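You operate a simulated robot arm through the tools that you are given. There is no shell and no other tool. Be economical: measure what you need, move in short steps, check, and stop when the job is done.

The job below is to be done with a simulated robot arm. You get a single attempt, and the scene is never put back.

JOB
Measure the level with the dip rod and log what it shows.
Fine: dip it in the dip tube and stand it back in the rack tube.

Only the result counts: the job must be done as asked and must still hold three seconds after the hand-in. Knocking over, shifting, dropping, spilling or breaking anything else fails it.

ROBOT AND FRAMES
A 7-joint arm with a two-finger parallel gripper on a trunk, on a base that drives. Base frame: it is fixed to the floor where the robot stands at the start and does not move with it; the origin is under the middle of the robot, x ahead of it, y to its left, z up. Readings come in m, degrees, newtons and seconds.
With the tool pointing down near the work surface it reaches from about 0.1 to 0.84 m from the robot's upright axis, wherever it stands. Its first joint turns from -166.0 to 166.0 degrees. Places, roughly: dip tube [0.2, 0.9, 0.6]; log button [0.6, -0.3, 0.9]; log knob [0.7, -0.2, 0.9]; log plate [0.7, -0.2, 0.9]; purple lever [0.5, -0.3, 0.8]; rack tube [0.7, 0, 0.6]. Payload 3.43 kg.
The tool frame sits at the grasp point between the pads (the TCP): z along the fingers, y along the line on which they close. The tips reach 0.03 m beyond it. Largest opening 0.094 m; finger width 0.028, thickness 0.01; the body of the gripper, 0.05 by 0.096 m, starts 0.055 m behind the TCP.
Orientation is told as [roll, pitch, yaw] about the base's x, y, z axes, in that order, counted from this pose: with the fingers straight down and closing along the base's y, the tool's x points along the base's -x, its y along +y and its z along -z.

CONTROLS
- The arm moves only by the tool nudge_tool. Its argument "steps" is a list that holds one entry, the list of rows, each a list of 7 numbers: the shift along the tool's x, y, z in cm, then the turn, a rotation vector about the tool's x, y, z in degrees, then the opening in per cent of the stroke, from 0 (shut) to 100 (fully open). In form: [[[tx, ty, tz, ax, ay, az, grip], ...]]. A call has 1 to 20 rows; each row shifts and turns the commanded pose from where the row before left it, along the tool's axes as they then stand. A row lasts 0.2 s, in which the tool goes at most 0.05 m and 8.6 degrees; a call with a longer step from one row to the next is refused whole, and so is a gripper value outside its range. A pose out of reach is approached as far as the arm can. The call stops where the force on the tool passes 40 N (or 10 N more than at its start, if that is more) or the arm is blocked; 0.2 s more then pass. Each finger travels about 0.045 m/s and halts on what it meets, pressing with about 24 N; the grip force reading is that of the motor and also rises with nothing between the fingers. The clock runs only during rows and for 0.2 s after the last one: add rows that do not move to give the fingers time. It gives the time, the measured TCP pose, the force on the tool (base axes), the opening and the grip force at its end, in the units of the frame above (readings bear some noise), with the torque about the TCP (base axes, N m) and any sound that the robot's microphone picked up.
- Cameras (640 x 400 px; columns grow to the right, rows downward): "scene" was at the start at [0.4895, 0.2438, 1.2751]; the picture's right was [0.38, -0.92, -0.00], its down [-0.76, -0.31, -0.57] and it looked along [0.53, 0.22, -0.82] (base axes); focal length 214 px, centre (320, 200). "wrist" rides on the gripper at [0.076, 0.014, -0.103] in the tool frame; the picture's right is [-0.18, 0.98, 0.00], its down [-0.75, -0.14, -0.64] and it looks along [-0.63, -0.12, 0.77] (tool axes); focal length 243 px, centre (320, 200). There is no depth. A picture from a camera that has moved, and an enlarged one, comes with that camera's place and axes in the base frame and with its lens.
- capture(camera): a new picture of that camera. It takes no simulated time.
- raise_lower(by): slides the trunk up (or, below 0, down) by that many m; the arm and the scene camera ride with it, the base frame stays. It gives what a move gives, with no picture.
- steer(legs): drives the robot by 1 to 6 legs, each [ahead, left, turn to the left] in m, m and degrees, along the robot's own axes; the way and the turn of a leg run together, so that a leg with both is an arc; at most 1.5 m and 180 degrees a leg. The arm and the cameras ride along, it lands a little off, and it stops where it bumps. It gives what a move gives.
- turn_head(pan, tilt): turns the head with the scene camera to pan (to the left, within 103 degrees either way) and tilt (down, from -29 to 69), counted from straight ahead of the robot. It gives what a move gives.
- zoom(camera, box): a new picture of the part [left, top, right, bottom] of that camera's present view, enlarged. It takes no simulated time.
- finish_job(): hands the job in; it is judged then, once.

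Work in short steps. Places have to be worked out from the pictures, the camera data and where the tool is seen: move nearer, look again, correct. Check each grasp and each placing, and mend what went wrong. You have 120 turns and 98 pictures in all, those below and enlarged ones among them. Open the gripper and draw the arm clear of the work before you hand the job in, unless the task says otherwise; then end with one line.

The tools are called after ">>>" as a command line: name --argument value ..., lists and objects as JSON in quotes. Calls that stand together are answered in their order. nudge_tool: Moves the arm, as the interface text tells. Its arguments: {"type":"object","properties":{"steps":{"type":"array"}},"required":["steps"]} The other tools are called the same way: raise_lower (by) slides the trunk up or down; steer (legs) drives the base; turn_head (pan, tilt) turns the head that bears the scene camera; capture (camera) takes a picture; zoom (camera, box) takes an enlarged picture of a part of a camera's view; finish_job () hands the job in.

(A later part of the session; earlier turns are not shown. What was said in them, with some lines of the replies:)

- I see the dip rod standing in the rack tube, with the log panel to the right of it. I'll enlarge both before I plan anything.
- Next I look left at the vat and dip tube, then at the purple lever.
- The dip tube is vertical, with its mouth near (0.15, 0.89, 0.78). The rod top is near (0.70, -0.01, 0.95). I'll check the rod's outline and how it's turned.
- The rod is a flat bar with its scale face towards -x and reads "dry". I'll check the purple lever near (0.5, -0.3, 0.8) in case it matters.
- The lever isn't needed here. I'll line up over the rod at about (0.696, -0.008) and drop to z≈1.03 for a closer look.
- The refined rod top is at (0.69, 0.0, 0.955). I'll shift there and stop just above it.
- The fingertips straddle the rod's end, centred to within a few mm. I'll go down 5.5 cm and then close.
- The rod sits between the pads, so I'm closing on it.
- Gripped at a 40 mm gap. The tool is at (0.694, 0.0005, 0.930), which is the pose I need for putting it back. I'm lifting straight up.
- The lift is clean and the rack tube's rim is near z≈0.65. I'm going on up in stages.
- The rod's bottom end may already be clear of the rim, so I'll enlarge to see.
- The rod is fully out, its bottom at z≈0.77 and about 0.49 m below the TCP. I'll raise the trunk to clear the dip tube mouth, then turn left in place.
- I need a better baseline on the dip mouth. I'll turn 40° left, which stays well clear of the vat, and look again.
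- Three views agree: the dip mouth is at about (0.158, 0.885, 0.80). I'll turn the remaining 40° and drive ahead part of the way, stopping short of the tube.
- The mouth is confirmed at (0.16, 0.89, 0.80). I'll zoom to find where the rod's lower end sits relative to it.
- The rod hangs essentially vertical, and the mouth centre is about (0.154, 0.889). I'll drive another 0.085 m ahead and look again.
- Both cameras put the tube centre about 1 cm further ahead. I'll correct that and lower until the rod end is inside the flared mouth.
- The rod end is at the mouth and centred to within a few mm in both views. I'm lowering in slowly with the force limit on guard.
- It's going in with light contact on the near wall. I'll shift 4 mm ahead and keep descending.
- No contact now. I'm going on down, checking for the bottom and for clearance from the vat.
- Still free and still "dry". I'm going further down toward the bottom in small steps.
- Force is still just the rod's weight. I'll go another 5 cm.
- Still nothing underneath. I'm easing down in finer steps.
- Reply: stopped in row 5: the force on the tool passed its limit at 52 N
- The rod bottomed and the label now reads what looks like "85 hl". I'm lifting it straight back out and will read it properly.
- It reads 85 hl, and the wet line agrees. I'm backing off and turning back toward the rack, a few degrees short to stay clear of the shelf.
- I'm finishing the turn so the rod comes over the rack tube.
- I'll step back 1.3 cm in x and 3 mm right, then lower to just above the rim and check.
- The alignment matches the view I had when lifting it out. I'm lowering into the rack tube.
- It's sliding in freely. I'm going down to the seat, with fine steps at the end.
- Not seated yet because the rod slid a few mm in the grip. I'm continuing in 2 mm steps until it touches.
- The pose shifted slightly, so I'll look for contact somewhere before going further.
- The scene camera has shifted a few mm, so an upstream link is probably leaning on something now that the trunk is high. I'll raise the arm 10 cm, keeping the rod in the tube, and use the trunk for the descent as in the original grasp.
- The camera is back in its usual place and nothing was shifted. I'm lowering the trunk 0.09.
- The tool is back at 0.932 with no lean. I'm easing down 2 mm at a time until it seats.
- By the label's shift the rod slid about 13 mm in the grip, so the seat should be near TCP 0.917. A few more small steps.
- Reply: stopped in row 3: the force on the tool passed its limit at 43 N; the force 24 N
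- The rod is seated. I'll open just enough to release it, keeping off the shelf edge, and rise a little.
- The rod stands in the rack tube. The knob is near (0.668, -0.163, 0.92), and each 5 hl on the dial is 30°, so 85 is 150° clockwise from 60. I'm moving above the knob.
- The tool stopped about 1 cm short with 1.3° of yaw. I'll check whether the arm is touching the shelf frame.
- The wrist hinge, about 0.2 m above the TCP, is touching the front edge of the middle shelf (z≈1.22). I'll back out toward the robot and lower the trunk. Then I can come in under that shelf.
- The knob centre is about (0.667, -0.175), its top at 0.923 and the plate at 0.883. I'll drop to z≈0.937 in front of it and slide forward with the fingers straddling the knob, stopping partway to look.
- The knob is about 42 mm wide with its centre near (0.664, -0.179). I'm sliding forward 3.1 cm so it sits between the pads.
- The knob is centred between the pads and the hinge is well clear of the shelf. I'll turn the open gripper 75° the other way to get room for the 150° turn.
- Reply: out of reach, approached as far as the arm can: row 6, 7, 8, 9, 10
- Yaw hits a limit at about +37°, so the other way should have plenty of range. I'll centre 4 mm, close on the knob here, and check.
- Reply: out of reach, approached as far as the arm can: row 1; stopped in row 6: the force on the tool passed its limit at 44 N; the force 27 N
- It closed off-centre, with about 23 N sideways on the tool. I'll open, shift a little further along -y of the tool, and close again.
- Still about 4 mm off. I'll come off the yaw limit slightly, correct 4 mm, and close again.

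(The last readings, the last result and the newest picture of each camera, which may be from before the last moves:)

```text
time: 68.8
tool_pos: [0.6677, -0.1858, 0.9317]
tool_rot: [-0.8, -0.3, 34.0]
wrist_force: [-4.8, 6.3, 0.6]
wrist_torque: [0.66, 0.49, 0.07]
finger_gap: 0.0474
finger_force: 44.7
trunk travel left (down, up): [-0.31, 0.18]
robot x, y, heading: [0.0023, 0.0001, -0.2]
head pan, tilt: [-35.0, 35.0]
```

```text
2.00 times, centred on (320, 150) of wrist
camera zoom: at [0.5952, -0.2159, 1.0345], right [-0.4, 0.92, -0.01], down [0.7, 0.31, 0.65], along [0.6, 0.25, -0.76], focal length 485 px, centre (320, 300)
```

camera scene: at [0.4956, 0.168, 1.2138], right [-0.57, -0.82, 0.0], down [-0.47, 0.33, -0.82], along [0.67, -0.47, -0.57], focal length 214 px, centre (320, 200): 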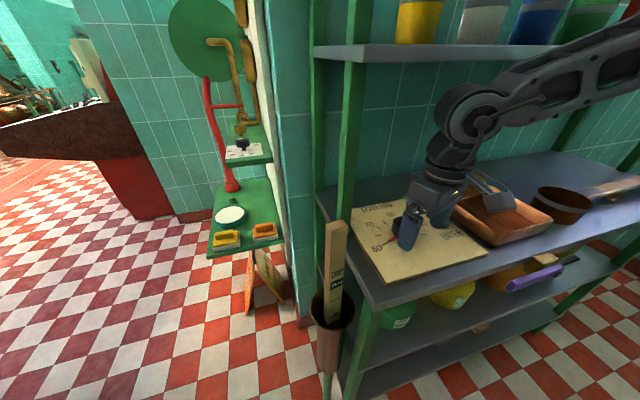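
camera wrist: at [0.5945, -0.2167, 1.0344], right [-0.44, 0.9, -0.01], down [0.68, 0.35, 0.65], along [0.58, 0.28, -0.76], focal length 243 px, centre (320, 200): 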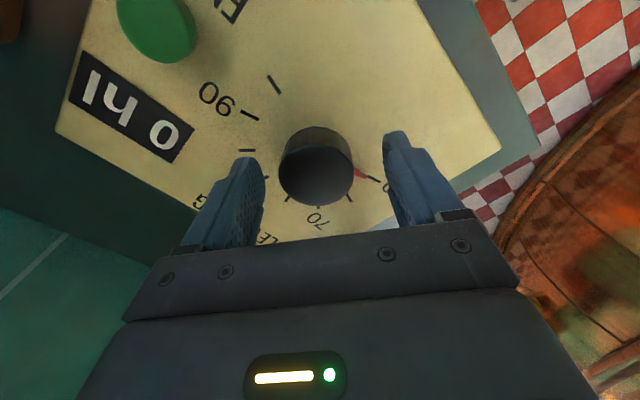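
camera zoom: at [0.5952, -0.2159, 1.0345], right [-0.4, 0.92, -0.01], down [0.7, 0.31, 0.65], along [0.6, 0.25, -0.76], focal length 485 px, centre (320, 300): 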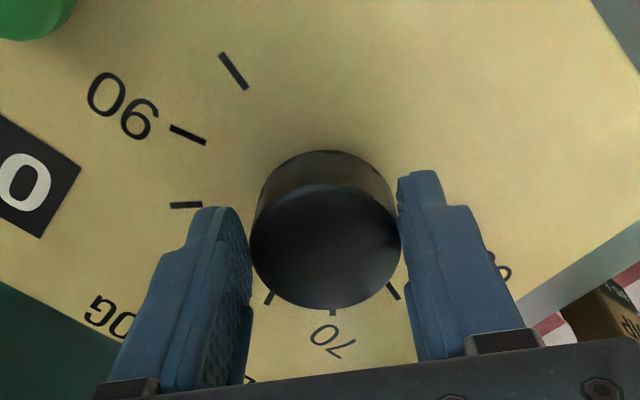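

The grip is now balanced. I'm turning clockwise 30° and will check that the pointer follows.

>>> nudge_tool --steps '[[[0, 0, 0, 0, 0, 6, 38], [0, 0, 0, 0, 0, 6, 38], [0, 0, 0, 0, 0, 6, 38], [0, 0, 0, 0, 0, 6, 38], [0, 0, 0, 0, 0, 6, 38]]]'

>>> zoom --camera "wrist" --box '[180, 50, 460, 250]'

```text
time: 70.0
tool_pos: [0.6679, -0.1829, 0.9326]
tool_rot: [-0.1, -0.5, 4.9]
wrist_force: [-0.7, 2.7, 1.6]
wrist_torque: [0.37, -0.07, 0.06]
finger_gap: 0.0471
finger_force: 44.3
trunk travel left (down, up): [-0.31, 0.18]
robot x, y, heading: [0.0017, 0.0027, 0.0]
head pan, tilt: [-35.0, 35.0]
stopped in row 5: the force on the tool passed its limit at 41 N (the readings are from after the stop); the commanded pose is now the measured one
```

```text
2.00 times, centred on (320, 150) of wrist
camera zoom: at [0.5886, -0.1743, 1.0341], right [0.1, 1.0, 0.0], down [0.76, -0.08, 0.65], along [0.65, -0.06, -0.76], focal length 485 px, centre (320, 300)
```

zoom: 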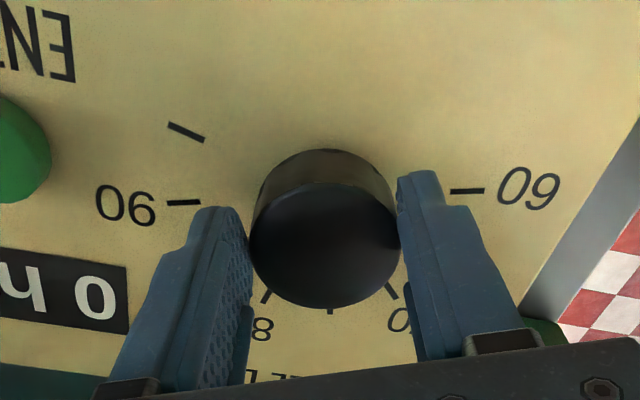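

The pointer left the 60 tick along with the fingers. The force spike came from being slightly off-axis, and the command is now reset to the measured pose, so I'll continue.

>>> nudge_tool --steps '[[[0, 0, 0, 0, 0, 5, 38], [0, 0, 0, 0, 0, 5, 38], [0, 0, 0, 0, 0, 5, 38], [0, 0, 0, 0, 0, 5, 38], [0, 0, 0, 0, 0, 5, 38], [0, 0, 0, 0, 0, 5, 38]]]'

```text
time: 71.4
tool_pos: [0.6674, -0.1781, 0.9315]
tool_rot: [0.6, -0.4, -22.8]
wrist_force: [3.1, 3.9, -3.4]
wrist_torque: [-0.27, 0.15, 0.02]
finger_gap: 0.0469
finger_force: 44.8
trunk travel left (down, up): [-0.31, 0.18]
robot x, y, heading: [0.0019, -0.0003, -0.1]
head pan, tilt: [-35.0, 35.0]
stopped in row 6: the force on the tool passed its limit at 41 N (the readings are from after the stop); the commanded pose is now the measured one
```

The TCP track shows the knob's axis is about 8 mm ahead of my grip, at roughly (0.675, -0.182). I'll open, recentre 8 mm along tool -x, and close again.

>>> nudge_tool --steps '[[[0, 0, 0, 0, 0, 0, 65], [0, 0, 0, 0, 0, 0, 70], [-0.8, 0, 0, 0, 0, 0, 70], [0, 0, 0, 0, 0, 0, 70]]]'

>>> zoom --camera "wrist" --box '[180, 50, 460, 250]'

```text
time: 72.4
tool_pos: [0.6744, -0.1827, 0.932]
tool_rot: [0.5, -0.5, -23.0]
wrist_force: [0.0, 0.0, 0.0]
wrist_torque: [0.01, 0.01, 0.0]
finger_gap: 0.0658
finger_force: 0.0
trunk travel left (down, up): [-0.31, 0.18]
robot x, y, heading: [-0.0052, 0.0002, 0.1]
head pan, tilt: [-35.0, 35.0]
```

```text
2.00 times, centred on (320, 150) of wrist
camera zoom: at [0.6089, -0.1402, 1.0345], right [0.55, 0.83, 0.01], down [0.63, -0.43, 0.65], along [0.54, -0.35, -0.76], focal length 485 px, centre (320, 300)
```

zoom: 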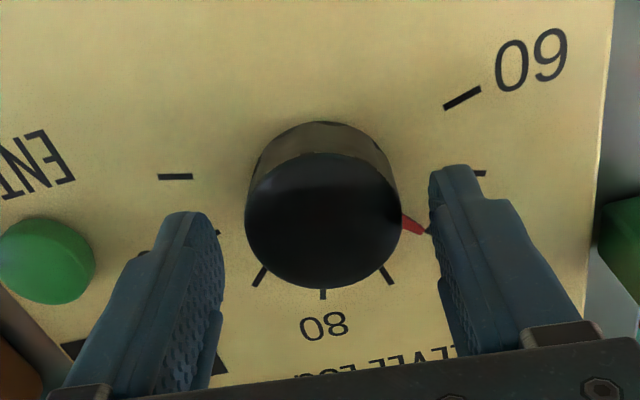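

The pointer is near 70, about 57° turned. I'm closing with the recentred grip and turning on.

>>> nudge_tool --steps '[[[0, 0, 0, 0, 0, 0, 55], [0, 0, 0, 0, 0, 0, 46], [0, 0, 0, 0, 0, 0, 40], [0, 0, 0, 0, 0, 0, 40], [0, 0, 0, 0, 0, 6, 40], [0, 0, 0, 0, 0, 6, 40], [0, 0, 0, 0, 0, 6, 40], [0, 0, 0, 0, 0, 6, 40], [0, 0, 0, 0, 0, 6, 40]]]'

```text
time: 74.4
tool_pos: [0.6745, -0.182, 0.9317]
tool_rot: [0.7, -0.1, -53.0]
wrist_force: [5.4, 10.4, 0.2]
wrist_torque: [-0.38, -0.13, 0.05]
finger_gap: 0.0469
finger_force: 45.2
trunk travel left (down, up): [-0.31, 0.18]
robot x, y, heading: [-0.0047, 0.0056, -0.1]
head pan, tilt: [-35.0, 35.0]
```

That turned smoothly to yaw -53°. Another 45°, then I'll look.

>>> nudge_tool --steps '[[[0, 0, 0, 0, 0, 5, 40], [0, 0, 0, 0, 0, 5, 40], [0, 0, 0, 0, 0, 5, 40], [0, 0, 0, 0, 0, 5, 40], [0, 0, 0, 0, 0, 5, 40], [0, 0, 0, 0, 0, 5, 40], [0, 0, 0, 0, 0, 5, 40], [0, 0, 0, 0, 0, 5, 40], [0, 0, 0, 0, 0, 5, 40]]]'

>>> zoom --camera "wrist" --box '[180, 50, 460, 250]'

```text
time: 76.4
tool_pos: [0.6749, -0.1821, 0.9327]
tool_rot: [0.6, 0.3, -98.0]
wrist_force: [2.1, 10.8, 10.4]
wrist_torque: [-0.51, 0.02, 0.02]
finger_gap: 0.0466
finger_force: 45.1
trunk travel left (down, up): [-0.31, 0.18]
robot x, y, heading: [-0.0004, 0.0046, 0.0]
head pan, tilt: [-35.0, 35.0]
```

```text
2.00 times, centred on (320, 150) of wrist
camera zoom: at [0.6982, -0.1089, 1.0355], right [0.95, -0.32, 0.01], down [-0.25, -0.73, 0.64], along [-0.2, -0.61, -0.77], focal length 485 px, centre (320, 300)
```

zoom: 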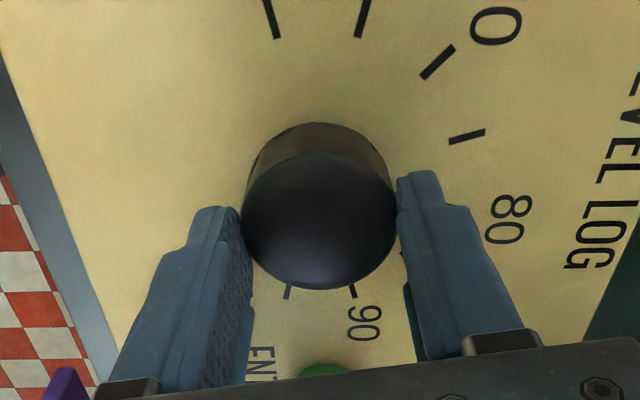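

The pointer is hidden behind the right finger and should be near 82. I'll turn the last 18°, then open and read it.

>>> nudge_tool --steps '[[[0, 0, 0, 0, 0, 5, 40], [0, 0, 0, 0, 0, 5, 40], [0, 0, 0, 0, 0, 5, 40], [0, 0, 0, 0, 0, 3, 40], [0, 0, 0, 0, 0, 0, 40], [0, 0, 0, 0, 0, 0, 65], [0, 0, 0, 0, 0, 0, 75], [0, 0, 0, 0, 0, 0, 75]]]'

>>> zoom --camera "wrist" --box '[180, 50, 460, 250]'

```text
time: 78.2
tool_pos: [0.6747, -0.1826, 0.9313]
tool_rot: [0.4, 0.6, -115.9]
wrist_force: [-0.2, 0.5, -0.1]
wrist_torque: [0.0, -0.01, 0.0]
finger_gap: 0.0705
finger_force: 0.1
trunk travel left (down, up): [-0.31, 0.18]
robot x, y, heading: [-0.0011, 0.0027, 0.1]
head pan, tilt: [-35.0, 35.0]
```

```text
2.00 times, centred on (320, 150) of wrist
camera zoom: at [0.7195, -0.1208, 1.0353], right [0.8, -0.6, 0.01], down [-0.46, -0.62, 0.63], along [-0.37, -0.51, -0.77], focal length 485 px, centre (320, 300)
```

zoom: 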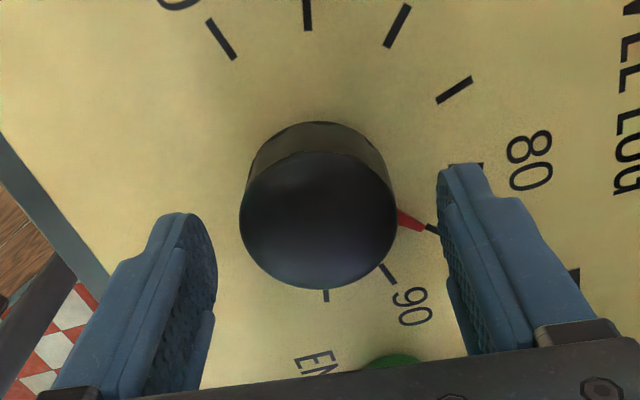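

The pointer's tip lies on the 85 tick. I'll open fully, slide off the knob along tool -x, then rise and close the fingers for pressing ENTER.

>>> nudge_tool --steps '[[[0, 0, 0, 0, 0, 0, 100], [0, 0, 0, 0, 0, 0, 100], [0, 0, 0, 0, 0, 0, 100], [-1.5, 0, 0, 0, 0, 0, 100], [-2, 0, 0, 0, 0, 0, 100], [-1.5, 0, 0, 0, 0, 0, 100], [0, 0, -2, 0, 0, 0, 100], [0, 0, -2, 0, 0, 0, 100]]]'

>>> capture --camera "wrist"

>>> capture --camera "scene"

```text
time: 80.0
tool_pos: [0.6492, -0.2269, 0.9647]
tool_rot: [-0.4, 0.6, -115.9]
wrist_force: [0.1, -0.1, 0.8]
wrist_torque: [-0.03, 0.04, 0.01]
finger_gap: 0.0942
finger_force: 0.0
trunk travel left (down, up): [-0.31, 0.18]
robot x, y, heading: [-0.0024, 0.0042, 0.1]
head pan, tilt: [-35.0, 35.0]
```

```text
15 pictures are left
camera wrist: at [0.6954, -0.1647, 1.0673], right [0.8, -0.6, -0.01], down [-0.45, -0.62, 0.64], along [-0.38, -0.51, -0.77], focal length 243 px, centre (320, 200)
```

wrist: 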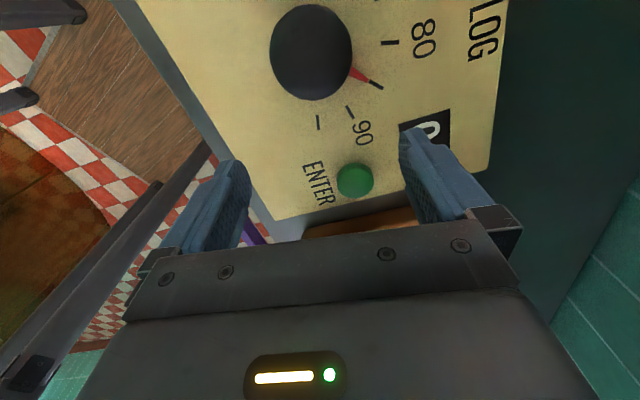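

```text
14 pictures are left
camera scene: at [0.4967, 0.1681, 1.211], right [-0.57, -0.82, 0.0], down [-0.47, 0.33, -0.82], along [0.67, -0.47, -0.57], focal length 214 px, centre (320, 200)
```

scene: 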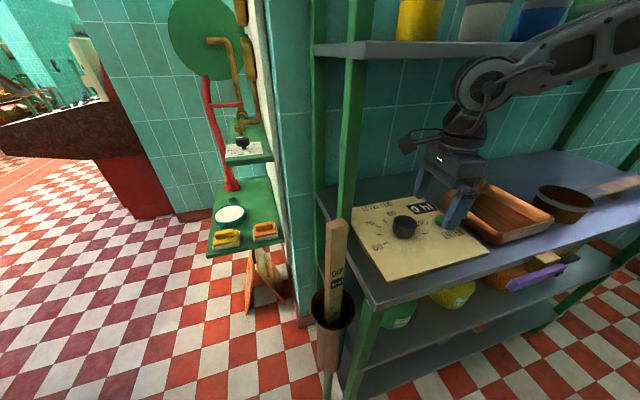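

The pointer is on 85, with the 90 tick next to it. ENTER is at about (0.649, -0.275). The arm is pressing slightly upward on the shelf, so I'll drop 1 cm, close the fingers, and move over the button.

>>> nudge_tool --steps '[[[0, 0, 1, 0, 0, 0, 60], [0, 0, 0.5, 0, 0, 0, 20], [0, 0, 0, 0, 0, 0, 0], [0, 0, 0, 0, 0, 0, 0], [0, 0, 0, 0, 0, 0, 0], [0, 0, 0, 0, 0, 0, 0], [-2.2, 1.1, 0, 0, 0, 0, 0], [-2.1, 1.0, 0, 0, 0, 0, 0], [0, 0, 0, 0, 0, 0, 0]]]'

>>> capture --camera "wrist"

>>> capture --camera "scene"

```text
time: 82.0
tool_pos: [0.6507, -0.2738, 0.9553]
tool_rot: [0.2, 0.5, -115.7]
wrist_force: [-0.3, -0.1, -0.6]
wrist_torque: [0.02, 0.0, 0.0]
finger_gap: 0.0002
finger_force: 24.3
trunk travel left (down, up): [-0.31, 0.18]
robot x, y, heading: [0.0011, 0.0021, 0.0]
head pan, tilt: [-35.0, 35.0]
```

```text
13 pictures are left
camera wrist: at [0.6956, -0.2106, 1.058], right [0.81, -0.59, 0.0], down [-0.46, -0.62, 0.64], along [-0.38, -0.51, -0.77], focal length 243 px, centre (320, 200)
```

wrist: 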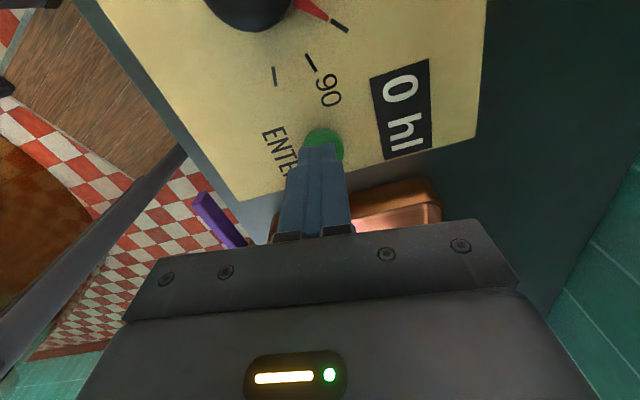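

```text
12 pictures are left
camera scene: at [0.4954, 0.1697, 1.2129], right [-0.57, -0.82, 0.0], down [-0.47, 0.33, -0.82], along [0.67, -0.47, -0.57], focal length 214 px, centre (320, 200)
```

scene: 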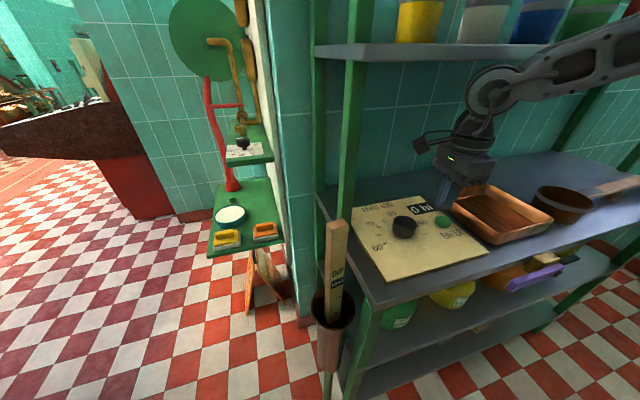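

The fingertips are over ENTER. I'm pressing down in small steps and watching for force or a sound.

>>> nudge_tool --steps '[[[0, 0, 0.7, 0, 0, 0, 0], [0, 0, 0.5, 0, 0, 0, 0], [0, 0, 0.4, 0, 0, 0, 0], [0, 0, 0.3, 0, 0, 0, 0], [0, 0, 0.3, 0, 0, 0, 0], [0, 0, 0.3, 0, 0, 0, 0]]]'

>>> zoom --camera "wrist" --box '[180, 0, 460, 200]'

```text
time: 83.4
tool_pos: [0.6523, -0.2769, 0.9315]
tool_rot: [0.5, 0.5, -115.8]
wrist_force: [-0.3, -0.2, 0.9]
wrist_torque: [-0.02, 0.01, 0.05]
finger_gap: 0.0001
finger_force: 24.1
trunk travel left (down, up): [-0.31, 0.18]
robot x, y, heading: [0.0008, 0.0043, -0.1]
head pan, tilt: [-35.0, 35.0]
```

```text
2.00 times, centred on (320, 100) of wrist
camera zoom: at [0.6977, -0.2135, 1.035], right [0.8, -0.6, 0.01], down [-0.46, -0.62, 0.63], along [-0.37, -0.51, -0.77], focal length 485 px, centre (320, 400)
```

zoom: 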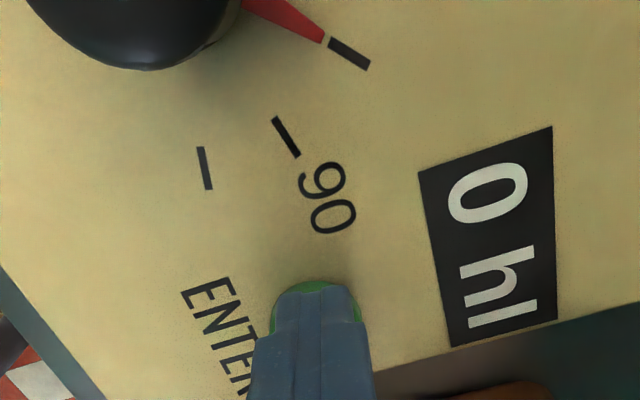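

No contact yet, and the pointer is exactly on 85. I'm pressing further.

>>> nudge_tool --steps '[[[0, 0, 0.3, 0, 0, 0, 0], [0, 0, 0.3, 0, 0, 0, 0], [0, 0, 0.2, 0, 0, 0, 0], [0, 0, 0.2, 0, 0, 0, 0], [0, 0, 0.2, 0, 0, 0, 0]]]'

>>> zoom --camera "wrist" --box '[180, 0, 460, 200]'

```text
time: 84.6
tool_pos: [0.6522, -0.2755, 0.92]
tool_rot: [0.4, 0.5, -116.1]
wrist_force: [-1.0, -0.5, 0.9]
wrist_torque: [-0.03, 0.03, -0.01]
finger_gap: 0.0
finger_force: 23.6
trunk travel left (down, up): [-0.31, 0.18]
robot x, y, heading: [0.0013, 0.0012, 0.3]
head pan, tilt: [-35.0, 35.0]
```

```text
2.00 times, centred on (320, 100) of wrist
camera zoom: at [0.6979, -0.2132, 1.0229], right [0.8, -0.6, 0.01], down [-0.46, -0.62, 0.63], along [-0.37, -0.51, -0.77], focal length 485 px, centre (320, 400)
```

zoom: 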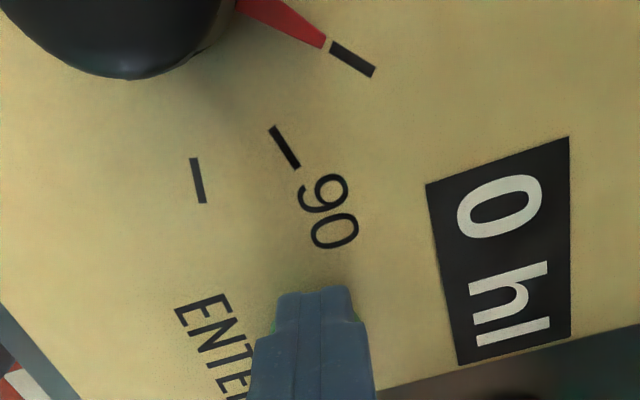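

Still no force on the button. I'm going on slowly.

>>> nudge_tool --steps '[[[0, 0, 0.2, 0, 0, 0, 0], [0, 0, 0.2, 0, 0, 0, 0], [0, 0, 0.2, 0, 0, 0, 0], [0, 0, 0.2, 0, 0, 0, 0], [0, 0, 0.2, 0, 0, 0, 0]]]'

>>> zoom --camera "wrist" --box '[180, 0, 460, 200]'

```text
time: 85.8
tool_pos: [0.6529, -0.2768, 0.9112]
tool_rot: [0.6, 0.4, -115.9]
wrist_force: [-5.4, 1.1, 36.9]
wrist_torque: [-0.41, 0.51, -0.04]
finger_gap: 0.0
finger_force: 24.0
trunk travel left (down, up): [-0.31, 0.18]
robot x, y, heading: [0.0026, 0.0041, -0.0]
head pan, tilt: [-35.0, 35.0]
heard: click
```

```text
2.00 times, centred on (320, 100) of wrist
camera zoom: at [0.6977, -0.2129, 1.015], right [0.8, -0.6, 0.01], down [-0.46, -0.62, 0.63], along [-0.37, -0.51, -0.77], focal length 485 px, centre (320, 400)
```

zoom: 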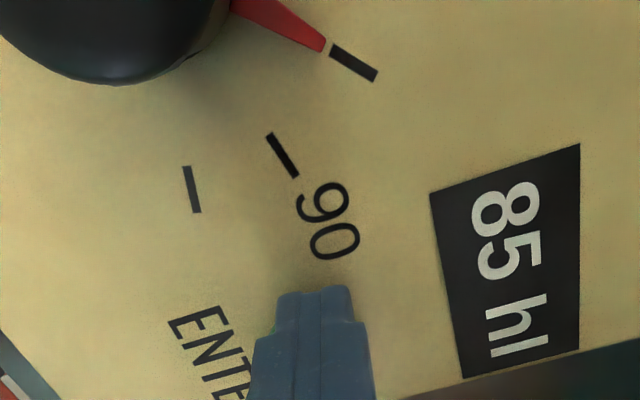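

A click, and the display shows 85 hl. I'm rising and backing out away from the shelf, then opening the gripper.

>>> nudge_tool --steps '[[[0, 0, -1, 0, 0, 0, 0], [0, 0, -2, 0, 0, 0, 0], [0, 0, -1.2, 0, 0, 0, 0], [-1.75, -3.6, 0, 0, 0, 0, 0], [-1.75, -3.6, 0, 0, 0, 0, 0], [-1.75, -3.6, 0, 0, 0, 0, 0], [-1.75, -3.6, 0, 0, 0, 0, 0], [0, 0, -3, 0, 0, 0, 50], [0, 0, -3, 0, 0, 0, 80], [0, 0, -3, 0, 0, 0, 80]]]'

>>> turn_head --pan -25 --tilt 50

>>> capture --camera "scene"

```text
time: 88.0
tool_pos: [0.5102, -0.2479, 1.0085]
tool_rot: [0.3, 9.2, -114.3]
wrist_force: [-0.1, -0.7, 0.4]
wrist_torque: [-0.03, -0.02, -0.02]
finger_gap: 0.0672
finger_force: 0.1
trunk travel left (down, up): [-0.31, 0.18]
robot x, y, heading: [-0.0007, 0.002, 0.3]
head pan, tilt: [-35.0, 35.0]
stopped in row 10: the arm was blocked; the commanded pose is now the measured one
```

```text
time: 88.8
tool_pos: [0.51, -0.2461, 1.0099]
tool_rot: [0.4, 9.3, -114.4]
wrist_force: [-1.7, -0.2, 0.8]
wrist_torque: [-0.02, 0.0, 0.02]
finger_gap: 0.0752
finger_force: 0.1
trunk travel left (down, up): [-0.31, 0.18]
robot x, y, heading: [0.0006, 0.002, -0.1]
head pan, tilt: [-25.0, 50.0]
```

```text
8 pictures are left
camera scene: at [0.4934, 0.1861, 1.1921], right [-0.42, -0.91, 0.0], down [-0.69, 0.32, -0.64], along [0.58, -0.27, -0.77], focal length 214 px, centre (320, 200)
```

scene: 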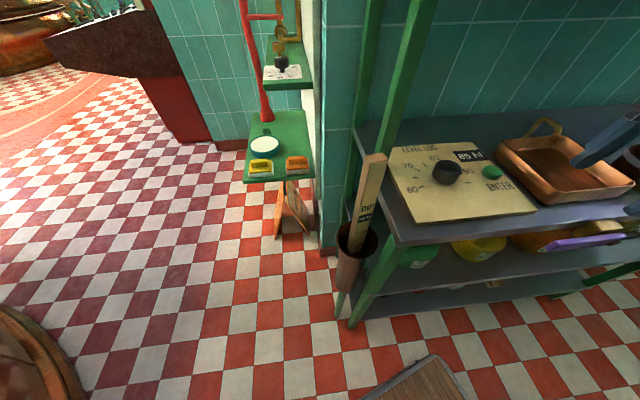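

The display reads 85, and the rod stands in the rack. The arm met something while rising, so I'll look at what it is.

>>> turn_head --pan -70 --tilt 25

>>> capture --camera "scene"

```text
time: 89.9
tool_pos: [0.509, -0.247, 1.0099]
tool_rot: [0.4, 9.2, -114.4]
wrist_force: [-0.9, -0.3, -0.8]
wrist_torque: [0.0, 0.01, -0.01]
finger_gap: 0.0751
finger_force: 0.1
trunk travel left (down, up): [-0.31, 0.18]
robot x, y, heading: [0.0052, 0.0024, -0.3]
head pan, tilt: [-70.0, 25.0]
```

```text
7 pictures are left
camera scene: at [0.4551, 0.1321, 1.2295], right [-0.94, -0.34, 0.0], down [-0.14, 0.4, -0.91], along [0.31, -0.85, -0.42], focal length 214 px, centre (320, 200)
```

scene: 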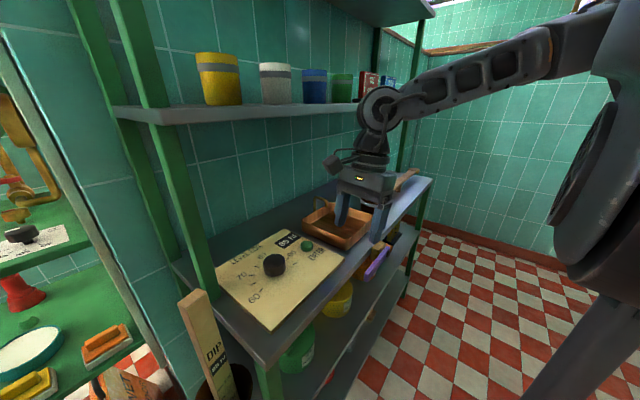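

The hinge isn't near the shelf edge, so this is most likely a joint or self limit. I'll ease down 1 cm and unwind the wrist yaw to get off it, staying clear of everything.

>>> nudge_tool --steps '[[[0, 0, 1, 0, 0, 0, 80], [0, 0, 0, 0, 0, -7, 80], [0, 0, 0, 0, 0, -7, 80], [0, 0, 0, 0, 0, -7, 80], [0, 0, 0, 0, 0, -7, 80], [0, 0, 0, 0, 0, -7, 80], [0, 0, 0, 0, 0, -7, 80], [0, 0, 0, 0, 0, 0, 80]]]'

>>> capture --camera "scene"

```text
time: 91.7
tool_pos: [0.5097, -0.2453, 1.0001]
tool_rot: [6.5, 6.6, -72.0]
wrist_force: [-0.7, -0.6, 0.6]
wrist_torque: [0.0, 0.02, 0.03]
finger_gap: 0.0753
finger_force: 0.2
trunk travel left (down, up): [-0.31, 0.18]
robot x, y, heading: [-0.0026, 0.0013, -0.1]
head pan, tilt: [-70.0, 25.0]
```

```text
6 pictures are left
camera scene: at [0.455, 0.1321, 1.2295], right [-0.94, -0.34, 0.0], down [-0.14, 0.4, -0.91], along [0.31, -0.85, -0.42], focal length 214 px, centre (320, 200)
```

scene: 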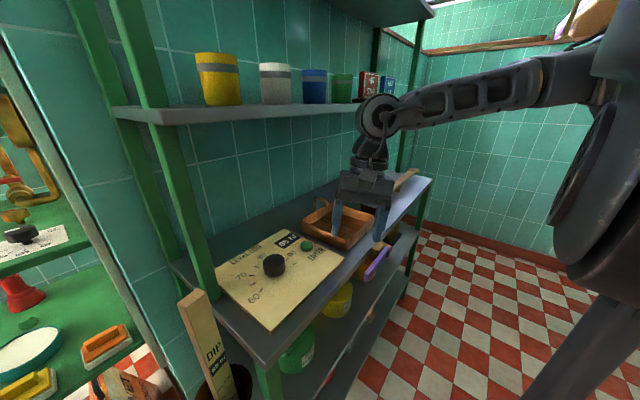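

The arm is free and holding steady with the gripper open. One last zoom on the display, pointer and rod.

>>> zoom --camera "scene" --box '[160, 180, 360, 400]'

```text
1.82 times, centred on (260, 290) of scene
camera zoom: at [0.455, 0.1321, 1.2295], right [-0.94, -0.34, 0.0], down [-0.14, 0.4, -0.91], along [0.31, -0.85, -0.42], focal length 390 px, centre (429, 36)
```

zoom: 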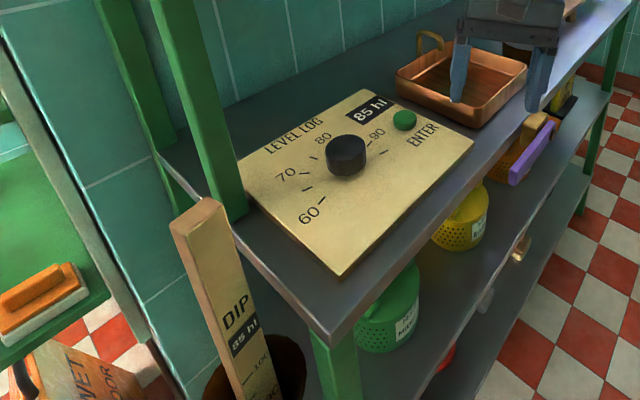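

The log shows 85 hl, the rod stands in the rack tube, and the gripper is open and clear. I'm handing the job in.

>>> finish_job

```text
The job is handed in.
```

The dip rod read 85 hl, I logged 85 hl (the display shows it), and the rod is back standing in the rack tube.
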